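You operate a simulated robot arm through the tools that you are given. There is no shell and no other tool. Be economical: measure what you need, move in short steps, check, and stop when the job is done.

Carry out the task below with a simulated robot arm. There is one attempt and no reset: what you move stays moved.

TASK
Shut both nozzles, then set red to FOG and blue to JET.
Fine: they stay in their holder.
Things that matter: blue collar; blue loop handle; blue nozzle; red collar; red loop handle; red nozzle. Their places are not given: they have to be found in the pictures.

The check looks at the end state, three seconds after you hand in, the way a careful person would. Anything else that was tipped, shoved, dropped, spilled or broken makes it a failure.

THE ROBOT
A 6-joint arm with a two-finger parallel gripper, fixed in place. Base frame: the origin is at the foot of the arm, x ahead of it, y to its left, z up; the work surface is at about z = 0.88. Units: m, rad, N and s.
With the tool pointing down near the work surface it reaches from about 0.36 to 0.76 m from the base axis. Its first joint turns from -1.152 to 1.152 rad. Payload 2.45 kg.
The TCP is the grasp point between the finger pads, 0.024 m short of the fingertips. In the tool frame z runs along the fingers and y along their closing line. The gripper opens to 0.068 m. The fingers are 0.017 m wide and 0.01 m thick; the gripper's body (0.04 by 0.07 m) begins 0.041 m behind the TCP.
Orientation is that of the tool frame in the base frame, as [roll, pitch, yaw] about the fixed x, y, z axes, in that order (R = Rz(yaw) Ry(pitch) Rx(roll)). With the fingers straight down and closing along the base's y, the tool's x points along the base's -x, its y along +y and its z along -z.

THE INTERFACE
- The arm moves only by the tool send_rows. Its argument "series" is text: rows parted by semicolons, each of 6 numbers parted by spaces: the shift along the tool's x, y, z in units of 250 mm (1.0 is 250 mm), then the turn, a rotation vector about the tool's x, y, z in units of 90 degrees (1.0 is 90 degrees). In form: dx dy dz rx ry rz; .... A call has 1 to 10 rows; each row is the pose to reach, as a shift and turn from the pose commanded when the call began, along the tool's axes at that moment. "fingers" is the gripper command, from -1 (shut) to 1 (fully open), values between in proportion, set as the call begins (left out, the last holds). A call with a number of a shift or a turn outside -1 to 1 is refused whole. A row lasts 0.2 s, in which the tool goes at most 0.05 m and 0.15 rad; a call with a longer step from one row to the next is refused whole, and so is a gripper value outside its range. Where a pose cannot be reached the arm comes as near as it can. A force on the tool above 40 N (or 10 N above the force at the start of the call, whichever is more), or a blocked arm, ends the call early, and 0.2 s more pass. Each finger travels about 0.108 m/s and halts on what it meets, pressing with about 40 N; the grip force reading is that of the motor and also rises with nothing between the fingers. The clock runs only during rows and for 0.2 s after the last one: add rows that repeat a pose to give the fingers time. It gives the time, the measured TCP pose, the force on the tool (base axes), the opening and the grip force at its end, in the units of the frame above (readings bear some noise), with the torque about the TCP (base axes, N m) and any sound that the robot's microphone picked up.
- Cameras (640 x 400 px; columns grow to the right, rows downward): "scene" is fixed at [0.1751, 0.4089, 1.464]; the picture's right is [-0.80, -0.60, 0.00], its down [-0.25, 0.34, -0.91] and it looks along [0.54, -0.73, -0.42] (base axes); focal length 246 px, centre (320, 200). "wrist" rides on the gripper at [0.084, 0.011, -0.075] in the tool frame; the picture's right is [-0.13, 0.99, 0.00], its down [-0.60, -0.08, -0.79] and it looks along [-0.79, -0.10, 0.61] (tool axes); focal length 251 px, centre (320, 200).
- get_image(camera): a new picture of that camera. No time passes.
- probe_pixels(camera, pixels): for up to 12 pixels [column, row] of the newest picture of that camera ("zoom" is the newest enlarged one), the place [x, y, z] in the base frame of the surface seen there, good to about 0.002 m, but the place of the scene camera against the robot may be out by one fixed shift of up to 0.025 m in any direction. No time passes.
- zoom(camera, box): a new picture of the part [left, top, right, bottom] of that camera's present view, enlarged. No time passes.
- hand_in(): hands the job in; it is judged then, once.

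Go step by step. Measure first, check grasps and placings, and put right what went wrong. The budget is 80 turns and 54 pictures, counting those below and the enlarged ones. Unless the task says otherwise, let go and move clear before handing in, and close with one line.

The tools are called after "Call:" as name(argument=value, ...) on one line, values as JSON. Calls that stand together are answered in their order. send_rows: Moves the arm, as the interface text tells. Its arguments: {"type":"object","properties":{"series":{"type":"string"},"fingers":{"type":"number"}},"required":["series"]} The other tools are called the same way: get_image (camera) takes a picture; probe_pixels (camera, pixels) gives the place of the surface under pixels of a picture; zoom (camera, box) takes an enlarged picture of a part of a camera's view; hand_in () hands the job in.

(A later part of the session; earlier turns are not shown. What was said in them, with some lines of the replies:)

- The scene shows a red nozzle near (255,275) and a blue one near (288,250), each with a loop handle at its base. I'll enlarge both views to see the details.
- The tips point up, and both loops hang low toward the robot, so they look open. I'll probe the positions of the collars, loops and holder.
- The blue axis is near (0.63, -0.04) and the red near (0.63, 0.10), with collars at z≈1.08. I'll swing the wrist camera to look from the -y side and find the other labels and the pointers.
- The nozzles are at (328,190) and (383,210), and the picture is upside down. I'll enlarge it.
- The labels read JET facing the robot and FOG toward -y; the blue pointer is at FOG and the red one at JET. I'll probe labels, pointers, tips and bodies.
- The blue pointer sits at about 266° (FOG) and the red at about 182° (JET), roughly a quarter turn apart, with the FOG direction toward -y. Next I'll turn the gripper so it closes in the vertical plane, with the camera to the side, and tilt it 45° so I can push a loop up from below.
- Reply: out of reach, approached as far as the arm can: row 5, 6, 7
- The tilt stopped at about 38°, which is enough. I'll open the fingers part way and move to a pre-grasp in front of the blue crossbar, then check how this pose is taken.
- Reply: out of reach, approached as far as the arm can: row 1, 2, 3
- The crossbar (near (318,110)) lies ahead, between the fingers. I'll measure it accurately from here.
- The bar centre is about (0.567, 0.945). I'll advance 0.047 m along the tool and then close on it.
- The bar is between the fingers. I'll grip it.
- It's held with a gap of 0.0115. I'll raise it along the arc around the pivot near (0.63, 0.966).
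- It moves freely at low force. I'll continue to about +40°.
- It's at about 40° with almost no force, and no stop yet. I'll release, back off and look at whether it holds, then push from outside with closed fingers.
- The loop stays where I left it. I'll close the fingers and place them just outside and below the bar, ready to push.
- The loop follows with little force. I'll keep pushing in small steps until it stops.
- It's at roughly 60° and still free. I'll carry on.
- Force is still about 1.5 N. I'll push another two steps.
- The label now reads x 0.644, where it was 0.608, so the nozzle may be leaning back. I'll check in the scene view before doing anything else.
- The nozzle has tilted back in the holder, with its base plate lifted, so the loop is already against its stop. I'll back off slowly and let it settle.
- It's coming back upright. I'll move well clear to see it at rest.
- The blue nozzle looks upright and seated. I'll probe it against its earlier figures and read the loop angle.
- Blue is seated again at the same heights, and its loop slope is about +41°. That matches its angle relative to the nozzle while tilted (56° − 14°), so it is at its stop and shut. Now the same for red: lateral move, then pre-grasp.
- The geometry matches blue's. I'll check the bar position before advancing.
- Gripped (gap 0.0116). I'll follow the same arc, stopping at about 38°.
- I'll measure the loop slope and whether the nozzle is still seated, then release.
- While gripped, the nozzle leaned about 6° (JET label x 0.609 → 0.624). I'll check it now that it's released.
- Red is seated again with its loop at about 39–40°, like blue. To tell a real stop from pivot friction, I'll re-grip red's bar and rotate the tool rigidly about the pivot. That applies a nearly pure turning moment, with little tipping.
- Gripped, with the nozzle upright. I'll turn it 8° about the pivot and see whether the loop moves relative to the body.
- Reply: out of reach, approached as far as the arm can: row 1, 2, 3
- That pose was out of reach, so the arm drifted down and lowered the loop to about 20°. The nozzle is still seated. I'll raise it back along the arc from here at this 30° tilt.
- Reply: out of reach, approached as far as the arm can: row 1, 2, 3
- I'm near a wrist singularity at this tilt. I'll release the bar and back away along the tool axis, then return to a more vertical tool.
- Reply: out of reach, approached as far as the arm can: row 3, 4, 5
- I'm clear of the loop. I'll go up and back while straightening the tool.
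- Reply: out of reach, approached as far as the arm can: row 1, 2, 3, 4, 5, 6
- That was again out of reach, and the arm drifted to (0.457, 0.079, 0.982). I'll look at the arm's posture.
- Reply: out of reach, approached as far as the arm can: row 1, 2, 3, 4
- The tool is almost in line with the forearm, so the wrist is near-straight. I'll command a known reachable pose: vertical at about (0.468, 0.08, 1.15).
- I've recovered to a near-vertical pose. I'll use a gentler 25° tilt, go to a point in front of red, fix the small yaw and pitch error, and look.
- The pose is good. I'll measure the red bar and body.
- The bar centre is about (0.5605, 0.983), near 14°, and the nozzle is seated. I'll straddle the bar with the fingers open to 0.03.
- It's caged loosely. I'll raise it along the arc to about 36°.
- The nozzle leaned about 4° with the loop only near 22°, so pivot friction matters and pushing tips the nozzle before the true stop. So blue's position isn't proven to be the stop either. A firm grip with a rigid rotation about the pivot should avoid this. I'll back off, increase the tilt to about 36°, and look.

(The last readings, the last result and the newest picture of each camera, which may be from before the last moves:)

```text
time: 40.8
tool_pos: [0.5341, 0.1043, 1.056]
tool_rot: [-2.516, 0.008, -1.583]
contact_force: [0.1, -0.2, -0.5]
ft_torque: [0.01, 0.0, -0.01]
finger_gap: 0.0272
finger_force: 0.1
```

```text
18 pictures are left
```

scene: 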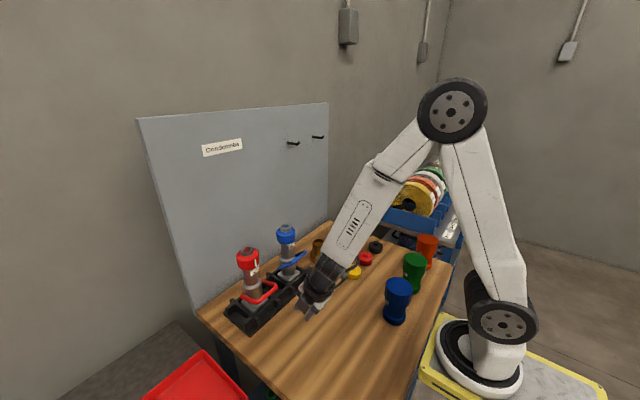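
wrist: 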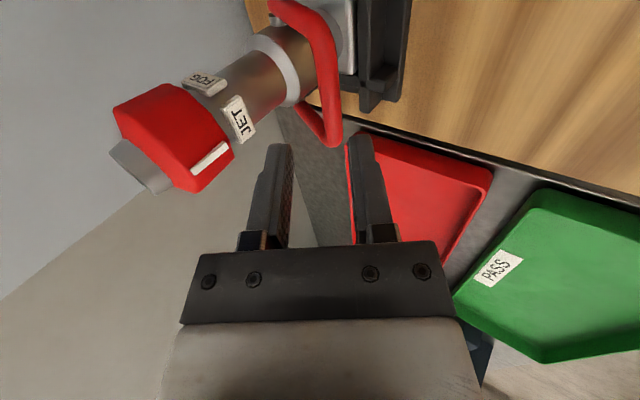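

Call:
probe_pixels(camera="wrist", pixels=[[275, 8], [310, 30], [326, 60], [332, 90], [334, 120], [238, 118], [205, 80], [315, 125], [210, 160], [345, 40]])

```text
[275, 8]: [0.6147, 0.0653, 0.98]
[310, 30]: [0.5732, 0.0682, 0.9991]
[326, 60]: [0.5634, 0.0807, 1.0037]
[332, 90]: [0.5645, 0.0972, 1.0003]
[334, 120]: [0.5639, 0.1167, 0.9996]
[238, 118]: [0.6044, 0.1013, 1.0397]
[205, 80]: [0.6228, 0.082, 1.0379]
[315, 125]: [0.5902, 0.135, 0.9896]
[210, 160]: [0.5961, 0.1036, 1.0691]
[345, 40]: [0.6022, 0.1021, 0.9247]
```

The bar centre is about (0.567, 0.9965), near 28°, and the nozzle is seated. I'll approach and grip firmly.

Call:
send_rows(series="0 0.032 0.03 0 0 0;0 0.032 0.12 0 0 0;0 0.032 0.222 0 0 0;0 0.032 0.222 0 0 0")

Call:
send_rows(series="0 0 0 0 0 0;0 0 0 0 0 0", fingers=-1)

```text
time: 41.8
tool_pos: [0.5626, 0.1062, 1.0049]
tool_rot: [-2.518, 0.009, -1.585]
contact_force: [0.4, -0.5, 0.4]
ft_torque: [-0.01, 0.03, -0.01]
finger_gap: 0.0271
finger_force: 0.1
```

```text
time: 42.4
tool_pos: [0.5606, 0.1058, 1.0052]
tool_rot: [-2.518, 0.006, -1.585]
contact_force: [2.0, -0.3, 0.4]
ft_torque: [-0.14, 0.02, 0.07]
finger_gap: 0.0113
finger_force: 32.3
```

Gripped. I'll rotate rigidly about the pivot by 14°, to about 42°.

Call:
send_rows(series="0 -0.0244 -0.0085 -0.0556 0 0;0 -0.049 -0.015 -0.111 0 0;0 -0.07 -0.019 -0.1556 0 0;0 -0.07 -0.019 -0.1556 0 0")

Call:
get_image(camera="wrist")

```text
time: 43.4
tool_pos: [0.5718, 0.1025, 1.019]
tool_rot: [-2.765, 0.004, -1.583]
contact_force: [1.8, -7.7, -0.5]
ft_torque: [-1.04, 0.0, -0.18]
finger_gap: 0.0116
finger_force: 32.4
out of reach, approached as far as the arm can: row 1, 2
```

```text
17 pictures are left
```

wrist: 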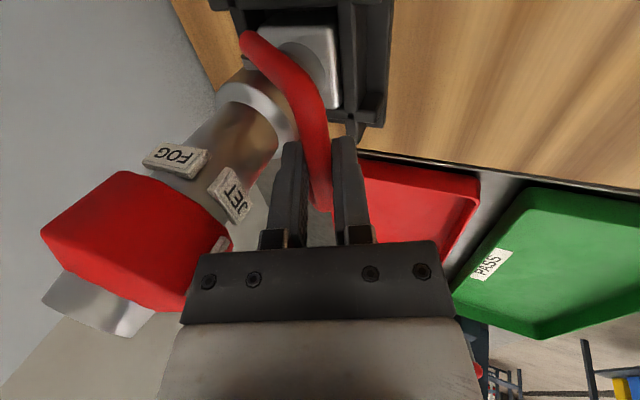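

There's a side load (Fy −7.7 N), so the collar may be touching the gripper or the nozzle may be twisted. I'll measure it.

Call:
probe_pixels(camera="wrist", pixels=[[250, 45], [290, 75], [318, 110], [320, 150], [232, 193], [175, 158], [310, 55], [150, 230], [221, 243]])

Call:
zoom(camera="scene", box=[210, 205, 330, 335])

```text
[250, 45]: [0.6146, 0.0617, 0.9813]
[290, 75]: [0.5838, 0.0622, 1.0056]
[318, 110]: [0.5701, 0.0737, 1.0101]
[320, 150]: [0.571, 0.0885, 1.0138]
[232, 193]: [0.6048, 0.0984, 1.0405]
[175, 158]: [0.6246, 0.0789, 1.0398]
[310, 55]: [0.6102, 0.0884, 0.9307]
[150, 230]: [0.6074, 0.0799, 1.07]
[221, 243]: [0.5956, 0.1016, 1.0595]
```

```text
3.08 times, centred on (270, 270) of scene
```

zoom: 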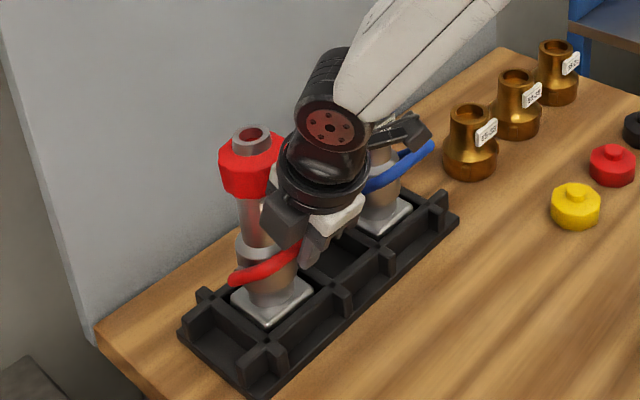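

The nozzle is upright and the loop turned to about 39°, so the rigid rotation works without tipping. I'll release, re-grip at 36° tilt, and turn further to find the true stop.

Call:
send_rows(series="0 0 0 0 0 0;0 0 0 0 0 0;0 0 -0.06 0 0 0;0 0 -0.12 0 0 0;0 0 -0.2 0 0 0;0 0.03 -0.2 0.08 0 0;0 0.05 -0.2 0.15 0 0;0 0.05 -0.2 0.15 0 0", fingers=-0.3)

Call:
get_image(camera="wrist")

```text
time: 45.2
tool_pos: [0.5414, 0.1055, 1.0618]
tool_rot: [-2.525, 0.008, -1.583]
contact_force: [-0.2, -0.4, 0.0]
ft_torque: [0.0, 0.04, 0.03]
finger_gap: 0.0239
finger_force: 0.0
```

```text
15 pictures are left
```

wrist: 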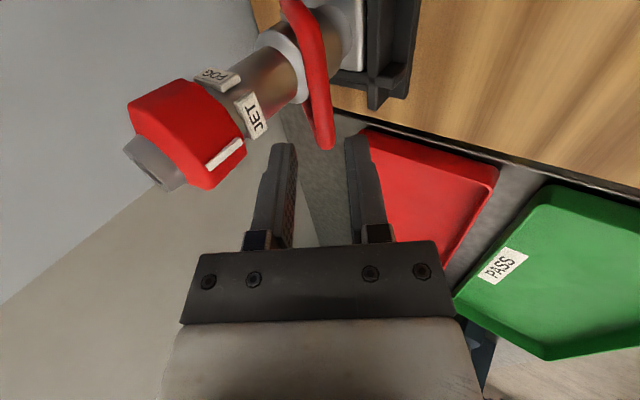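

Call:
probe_pixels(camera="wrist", pixels=[[290, 8], [305, 35], [315, 70], [322, 100], [325, 130], [250, 115], [218, 78], [340, 45], [224, 153]])

```text
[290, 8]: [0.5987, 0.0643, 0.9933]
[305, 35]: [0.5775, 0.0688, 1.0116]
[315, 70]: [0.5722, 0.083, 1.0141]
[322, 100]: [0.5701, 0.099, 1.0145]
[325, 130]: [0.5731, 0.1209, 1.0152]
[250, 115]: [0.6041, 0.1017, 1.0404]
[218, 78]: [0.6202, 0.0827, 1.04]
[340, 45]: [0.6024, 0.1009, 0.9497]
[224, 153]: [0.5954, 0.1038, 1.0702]
```

The bar is at about (0.574, 1.0105), roughly 41°. I'll approach, grip, then rotate 8° more.

Call:
send_rows(series="0 0.012 0.06 0 0 0;0 0.012 0.13 0 0 0;0 0.012 0.195 0 0 0;0 0.012 0.195 0 0 0")

Call:
send_rows(series="0 0 0 0 0 0;0 0 0 0 0 0", fingers=-1)

Call:
send_rows(series="0 -0.022 -0.004 -0.0444 0 0;0 -0.044 -0.006 -0.089 0 0;0 -0.044 -0.006 -0.089 0 0")

Call:
get_image(camera="wrist")

```text
time: 46.2
tool_pos: [0.5667, 0.1042, 1.0204]
tool_rot: [-2.526, 0.007, -1.585]
contact_force: [-0.5, 0.0, -0.3]
ft_torque: [-0.01, -0.01, 0.03]
finger_gap: 0.0237
finger_force: 0.1
```

```text
time: 46.8
tool_pos: [0.5656, 0.104, 1.0212]
tool_rot: [-2.526, 0.007, -1.584]
contact_force: [1.3, 0.7, 0.3]
ft_torque: [-0.27, 0.03, 0.02]
finger_gap: 0.0116
finger_force: 32.3
```

```text
time: 47.6
tool_pos: [0.5748, 0.1036, 1.0271]
tool_rot: [-2.667, -0.002, -1.58]
contact_force: [-0.3, 0.1, 0.0]
ft_torque: [-0.35, -0.16, -0.15]
finger_gap: 0.0116
finger_force: 32.3
out of reach, approached as far as the arm can: row 1, 2
```

```text
14 pictures are left
```

wrist: 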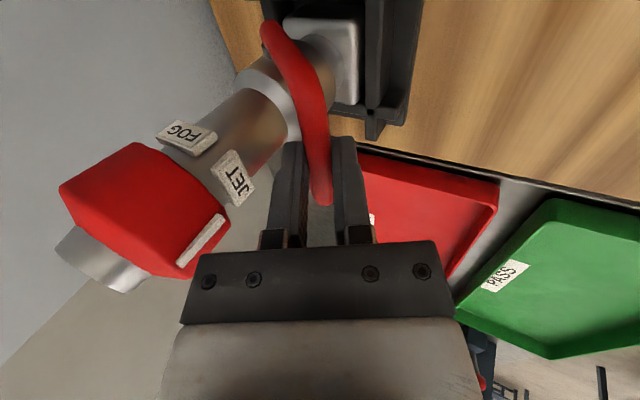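

Call:
probe_pixels(camera="wrist", pixels=[[270, 35], [295, 65], [318, 115], [322, 150], [238, 180], [185, 135], [335, 50], [202, 240]])

```text
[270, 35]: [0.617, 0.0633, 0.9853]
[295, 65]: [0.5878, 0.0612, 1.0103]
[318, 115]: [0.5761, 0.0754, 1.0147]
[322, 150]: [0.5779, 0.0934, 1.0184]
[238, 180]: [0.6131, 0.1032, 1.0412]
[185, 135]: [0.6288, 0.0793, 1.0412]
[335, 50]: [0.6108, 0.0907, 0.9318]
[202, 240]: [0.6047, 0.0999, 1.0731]
```

Rotating 8° tilted the nozzle about 4°, whereas the earlier 12° from below caused no tilt. So the stop is real, at about 42–43°, and red is shut. I'll release and compare both loops from a clear pose.

Call:
send_rows(series="0 0.006 0 0 0 0;0 0.006 0 0 0 0;0 0.01 -0.08 0 0 0;0 0.01 -0.2 0 0 0;0 0 -0.36 -0.08 0 0;0 0 -0.52 -0.16 0 0;0 0 -0.6 -0.23 0 0;0 0 -0.6 -0.29 0 0;0 0 -0.6 -0.29 0 0", fingers=-0.25)

Call:
zoom(camera="scene", box=[215, 215, 325, 325])

Call:
get_image(camera="wrist")

```text
time: 49.6
tool_pos: [0.5054, 0.1042, 1.1603]
tool_rot: [-3.121, 0.007, -1.585]
contact_force: [0.0, -0.8, -0.5]
ft_torque: [0.04, 0.0, 0.01]
finger_gap: 0.0257
finger_force: 0.0
```

```text
3.64 times, centred on (270, 270) of scene
```

zoom: 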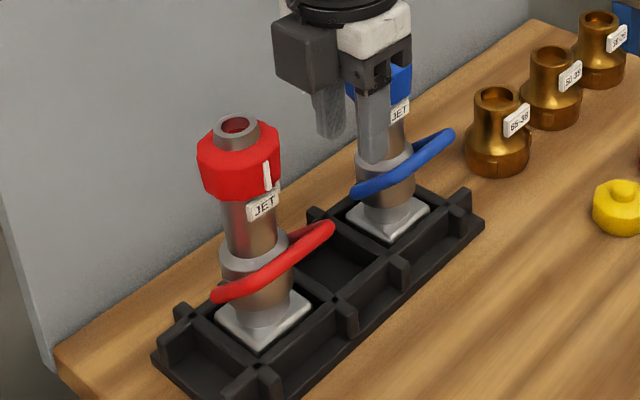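

```text
12 pictures are left
```

wrist: 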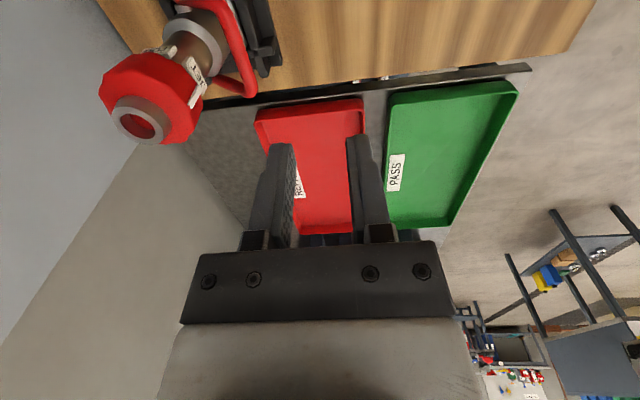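

Both loops are up alike and both nozzles are seated. I'll compare the bars and find each collar's centre.

Call:
probe_pixels(camera="zoom", pixels=[[275, 268], [320, 235], [230, 290], [408, 168], [440, 142], [370, 188], [262, 340], [390, 232]])

Call:
probe_pixels(camera="wrist", pixels=[[108, 105], [130, 62], [180, 72], [198, 125], [115, 118], [160, 125], [138, 105], [240, 60], [196, 85], [150, 60], [187, 140]])

```text
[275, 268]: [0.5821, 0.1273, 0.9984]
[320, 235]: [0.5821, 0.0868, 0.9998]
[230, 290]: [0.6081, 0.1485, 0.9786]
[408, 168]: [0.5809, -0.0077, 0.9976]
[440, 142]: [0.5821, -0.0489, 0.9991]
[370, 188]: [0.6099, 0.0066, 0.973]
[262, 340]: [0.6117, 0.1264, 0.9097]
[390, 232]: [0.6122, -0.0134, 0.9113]
```

```text
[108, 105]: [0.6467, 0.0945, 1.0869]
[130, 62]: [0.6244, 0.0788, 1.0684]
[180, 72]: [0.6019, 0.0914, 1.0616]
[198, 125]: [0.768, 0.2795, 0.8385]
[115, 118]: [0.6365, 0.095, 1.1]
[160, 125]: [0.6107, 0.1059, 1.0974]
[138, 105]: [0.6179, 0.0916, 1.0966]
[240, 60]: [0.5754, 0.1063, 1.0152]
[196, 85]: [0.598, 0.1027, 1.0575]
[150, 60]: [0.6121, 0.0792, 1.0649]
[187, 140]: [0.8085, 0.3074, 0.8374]
```

The bars are level (z 0.998 each). The red axis is about (0.6255, 0.104), with its pointer at 180° and FOG at 270°. I'll go above red and turn the gripper to yaw 180° with fingers wide open.

Call:
send_rows(series="0 -0.048 0 0 0 0.095;0 -0.096 0 0 0 0.19;0 -0.144 0 0 0 0.285;0 -0.192 0 0 0 0.38;0 -0.24 0 0 0 0.475;0 -0.288 0 0 0 0.57;0 -0.336 0 0 0 0.665;0 -0.384 0 0 0 0.76;0 -0.432 0 0 0 0.855;0 -0.48 0 0 0 0.95", fingers=1)

```text
time: 51.8
tool_pos: [0.6266, 0.1034, 1.1631]
tool_rot: [3.136, 0.021, -3.08]
contact_force: [0.2, -0.1, -0.5]
ft_torque: [0.0, -0.01, -0.01]
finger_gap: 0.0679
finger_force: 0.0
```

I'm above red. I'll make small angle corrections and descend so the pads straddle the collar at z≈1.076.

Call:
send_rows(series="0.003 0 0.1 0 0.0135 0.039;0.003 0.002 0.2 0 0.0135 0.039;0.003 0.002 0.3 0 0.0135 0.039;0.003 0.002 0.348 0 0.0135 0.039;0.003 0.002 0.348 0 0.0135 0.039")

Call:
zoom(camera="wrist", box=[200, 60, 440, 260])

```text
time: 53.0
tool_pos: [0.6262, 0.103, 1.074]
tool_rot: [3.134, -0.002, -3.139]
contact_force: [-0.1, -0.8, -0.4]
ft_torque: [-0.01, -0.04, 0.01]
finger_gap: 0.0679
finger_force: 0.2
```

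```text
2.00 times, centred on (320, 160) of wrist
```

zoom: 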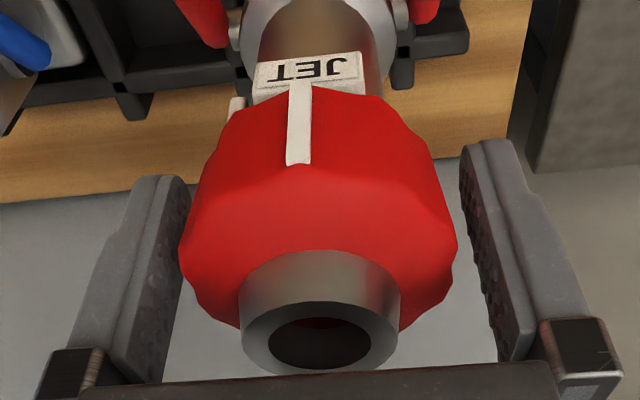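

The collar sits between the pads, slightly nearer the left one. I'll shift 2 mm toward -y and close.

Call:
send_rows(series="0 -0.008 0 0 0 0;0 -0.008 0 0 0 0")

Call:
send_rows(series="0 0 0 0 0 0;0 0 0 0 0 0", fingers=-1)

```text
time: 53.6
tool_pos: [0.6276, 0.1013, 1.0739]
tool_rot: [3.134, -0.002, -3.139]
contact_force: [0.2, 1.0, -1.0]
ft_torque: [0.01, 0.02, 0.01]
finger_gap: 0.0678
finger_force: 0.1
```

```text
time: 54.2
tool_pos: [0.6275, 0.1017, 1.0737]
tool_rot: [3.135, 0.0, -3.137]
contact_force: [-0.1, 1.9, 0.7]
ft_torque: [0.1, -0.02, -0.01]
finger_gap: 0.0576
finger_force: 40.3
```

Gripped with a gap of 0.0576. I'll twist toward FOG (counter-clockwise seen from above).

Call:
send_rows(series="0 0 0 0 0 -0.095;0 0 0 0 0 -0.19;0 0 0 0 0 -0.285;0 0 0 0 0 -0.38;0 0 0 0 0 -0.475;0 0 0 0 0 -0.57;0 0 0 0 0 -0.665;0 0 0 0 0 -0.76;0 0 0 0 0 -0.855;0 0 0 0 0 -0.95")

Call:
get_image(camera="wrist")

```text
time: 56.4
tool_pos: [0.6297, 0.1023, 1.077]
tool_rot: [3.14, 0.009, -1.643]
contact_force: [0.3, -0.2, -0.3]
ft_torque: [-0.1, -0.03, -0.01]
finger_gap: 0.0575
finger_force: 40.0
```

```text
10 pictures are left
```

wrist: 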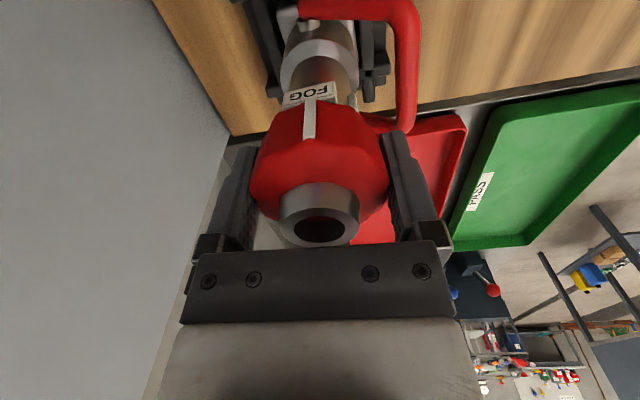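

The pointer is at FOG. A small final turn of about 2° will centre it; then I'll open and zoom in to check.

Call:
send_rows(series="0 0 0 0 0 -0.025;0 0 0 0 0 -0.025")

Call:
send_rows(series="0 0 0 0 0 0;0 0 0 0 0 0;0 0 -0.12 0 0 0;0 0 -0.24 0 0 0;0 0 -0.36 0 0 0;0 0 -0.36 0 0 0", fingers=1)

Call:
zoom(camera="wrist", box=[220, 0, 420, 160])

```text
time: 57.0
tool_pos: [0.6282, 0.1007, 1.0768]
tool_rot: [3.139, 0.007, -1.606]
contact_force: [0.5, 0.0, -0.8]
ft_torque: [0.04, -0.04, 0.01]
finger_gap: 0.0575
finger_force: 39.3
```

```text
time: 58.4
tool_pos: [0.6268, 0.1027, 1.1645]
tool_rot: [3.14, 0.009, -1.605]
contact_force: [-0.2, 0.0, 0.3]
ft_torque: [0.01, 0.02, 0.03]
finger_gap: 0.0681
finger_force: 0.1
```

```text
2.50 times, centred on (320, 80) of wrist
```

zoom: 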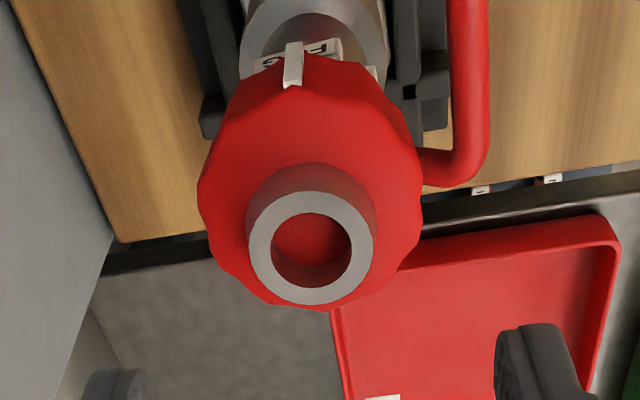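

Red's pointer sits over the FOG label. Now I'll traverse to above blue and descend around its collar.

Call:
send_rows(series="0.14 -0.004 0 0 0 -0.022;0.28 -0.008 0 0 0 -0.022;0.42 -0.012 0 0 0 -0.022;0.564 -0.015 0 0 0 -0.022;0.564 -0.015 0 0 0 -0.022")

Call:
get_image(camera="wrist")

```text
time: 59.6
tool_pos: [0.6263, -0.0396, 1.1655]
tool_rot: [3.139, 0.009, -1.571]
contact_force: [-1.4, 0.1, 0.3]
ft_torque: [-0.04, 0.0, 0.0]
finger_gap: 0.0682
finger_force: 0.2
```

```text
8 pictures are left
```

wrist: 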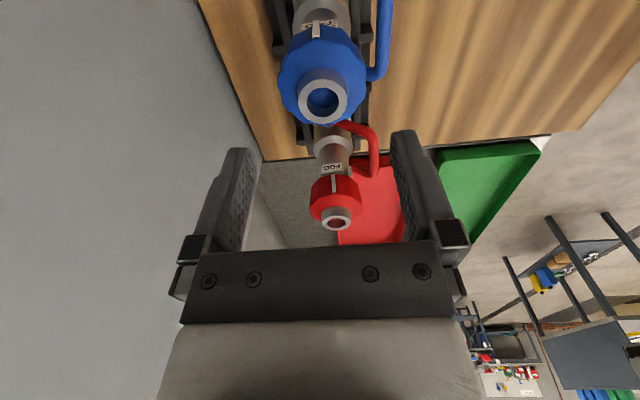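

Call:
probe_pixels(camera="wrist", pixels=[[303, 95], [343, 95], [323, 76], [320, 119], [282, 80], [364, 80]])

```text
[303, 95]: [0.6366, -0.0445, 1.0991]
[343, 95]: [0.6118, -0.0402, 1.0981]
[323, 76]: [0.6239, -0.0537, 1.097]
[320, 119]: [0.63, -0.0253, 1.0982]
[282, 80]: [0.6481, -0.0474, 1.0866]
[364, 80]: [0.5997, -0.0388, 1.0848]
```

The blue centre is about (0.625, -0.0395), and I'm aligned. I'll descend and close.

Call:
send_rows(series="0 0.004 0.1 0 0 0;0 0.004 0.2 0 0 0;0 0.004 0.3 0 0 0;0 0.004 0.354 0 0 0;0 0.004 0.354 0 0 0")

Call:
send_rows(series="0 0 0 0 0 0;0 0 0 0 0 0", fingers=-1)

Call:
zoom(camera="wrist", box=[200, 60, 440, 260])

```text
time: 60.8
tool_pos: [0.6284, -0.0369, 1.0773]
tool_rot: [3.141, 0.007, -1.57]
contact_force: [0.1, -0.1, -0.2]
ft_torque: [-0.01, 0.0, -0.01]
finger_gap: 0.0679
finger_force: 0.0
```

```text
time: 61.4
tool_pos: [0.6277, -0.0372, 1.0782]
tool_rot: [3.14, 0.007, -1.571]
contact_force: [-1.7, -0.5, 0.2]
ft_torque: [0.0, 0.02, 0.01]
finger_gap: 0.0571
finger_force: 39.5
```

```text
2.00 times, centred on (320, 160) of wrist
```

zoom: 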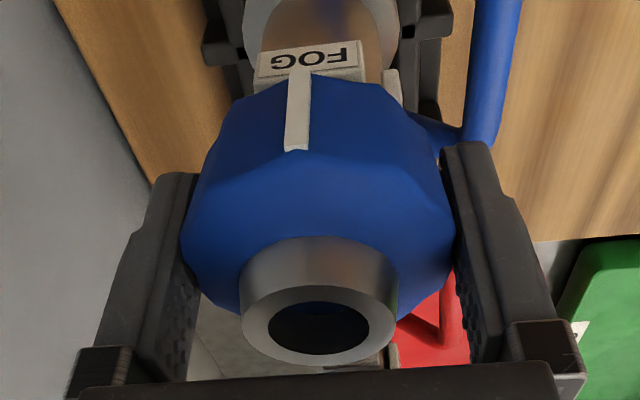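

Gripped (0.0571), pointer on FOG. I'll twist clockwise 90° to JET.

Call:
send_rows(series="0 0 0 0 0 0.095;0 0 0 0 0 0.19;0 0 0 0 0 0.285;0 0 0 0 0 0.38;0 0 0 0 0 0.475;0 0 0 0 0 0.57;0 0 0 0 0 0.665;0 0 0 0 0 0.76;0 0 0 0 0 0.855;0 0 0 0 0 0.95")

Call:
send_rows(series="0 0 0 0 0 0.05;0 0 0 0 0 0.05")

Call:
zoom(camera="wrist", box=[200, 60, 440, 260])

```text
time: 63.6
tool_pos: [0.6262, -0.0399, 1.0779]
tool_rot: [3.137, 0.001, -3.068]
contact_force: [6.5, -7.8, 7.9]
ft_torque: [-1.62, -0.65, -0.01]
finger_gap: 0.0572
finger_force: 40.4
```

```text
time: 64.2
tool_pos: [0.6263, -0.0386, 1.0774]
tool_rot: [3.136, -0.001, 3.14]
contact_force: [7.4, -7.3, 9.1]
ft_torque: [-1.59, -0.68, 0.01]
finger_gap: 0.0574
finger_force: 39.0
```

```text
2.00 times, centred on (320, 160) of wrist
```

zoom: 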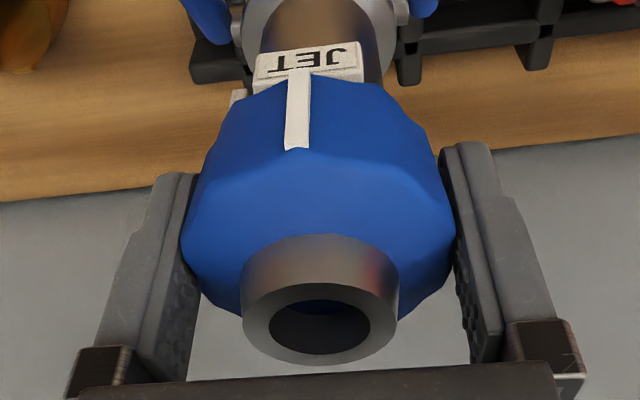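

Blue's pointer is centred on JET. I'll release, rise clear and check both.

Call:
send_rows(series="0 0 0 0 0 0;0 0 0 0 0 0;0 0 -0.12 0 0 0;0 0 -0.24 0 0 0;0 0 -0.4 0 0 0;0.15 0 -0.5 0 0 0;0.3 0 -0.6 0 0 0;0.45 0 -0.7 0 0 0;0.45 0 -0.7 0 0 0", fingers=1)

Call:
zoom(camera="scene", box=[215, 215, 325, 325])

Call:
get_image(camera="wrist")

```text
time: 66.2
tool_pos: [0.5154, -0.0432, 1.2508]
tool_rot: [3.135, -0.002, 3.141]
contact_force: [-1.4, -0.6, 0.3]
ft_torque: [0.01, 0.0, 0.0]
finger_gap: 0.0677
finger_force: 0.1
```

```text
3.64 times, centred on (270, 270) of scene
```

zoom: 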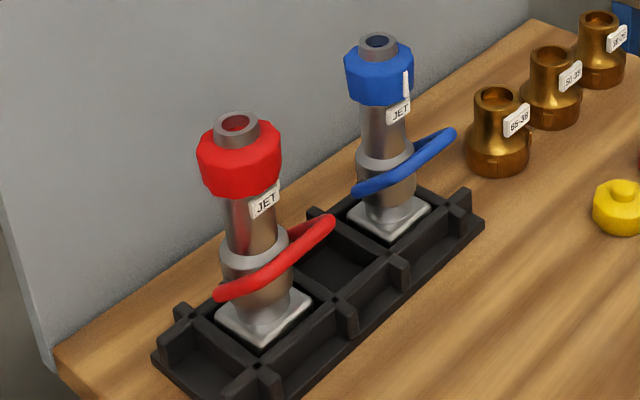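

```text
4 pictures are left
```

wrist: 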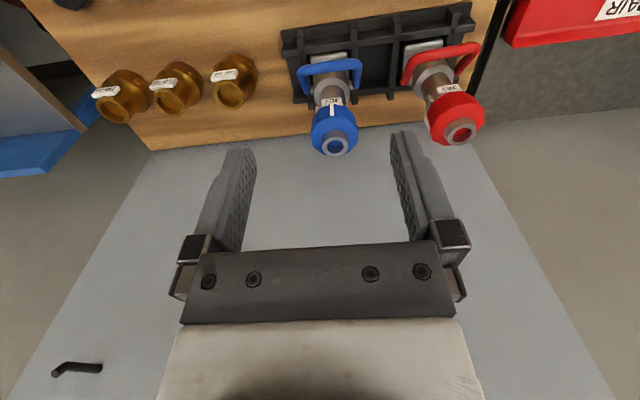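

Both nozzles stand seated and upright, with both loops up at their stops. Red's pointer is on FOG and blue's on JET, and the gripper is open and clear, so I'm handing in.

Call:
hand_in()

```text
The job is handed in.
```

I shut both nozzles by raising each loop to its stop at about 42°, then set red to FOG and blue to JET. Both are still upright in the holder, and I saw nothing else disturbed. Each nozzle did tip in its holder while I raised its loop (blue by about 14°, red by less) and then settled back a few millimetres from where it started. The shut position is inferred, because the loops carry no markings: red was tested with a firm grip, and blue was matched to it by angle and height.
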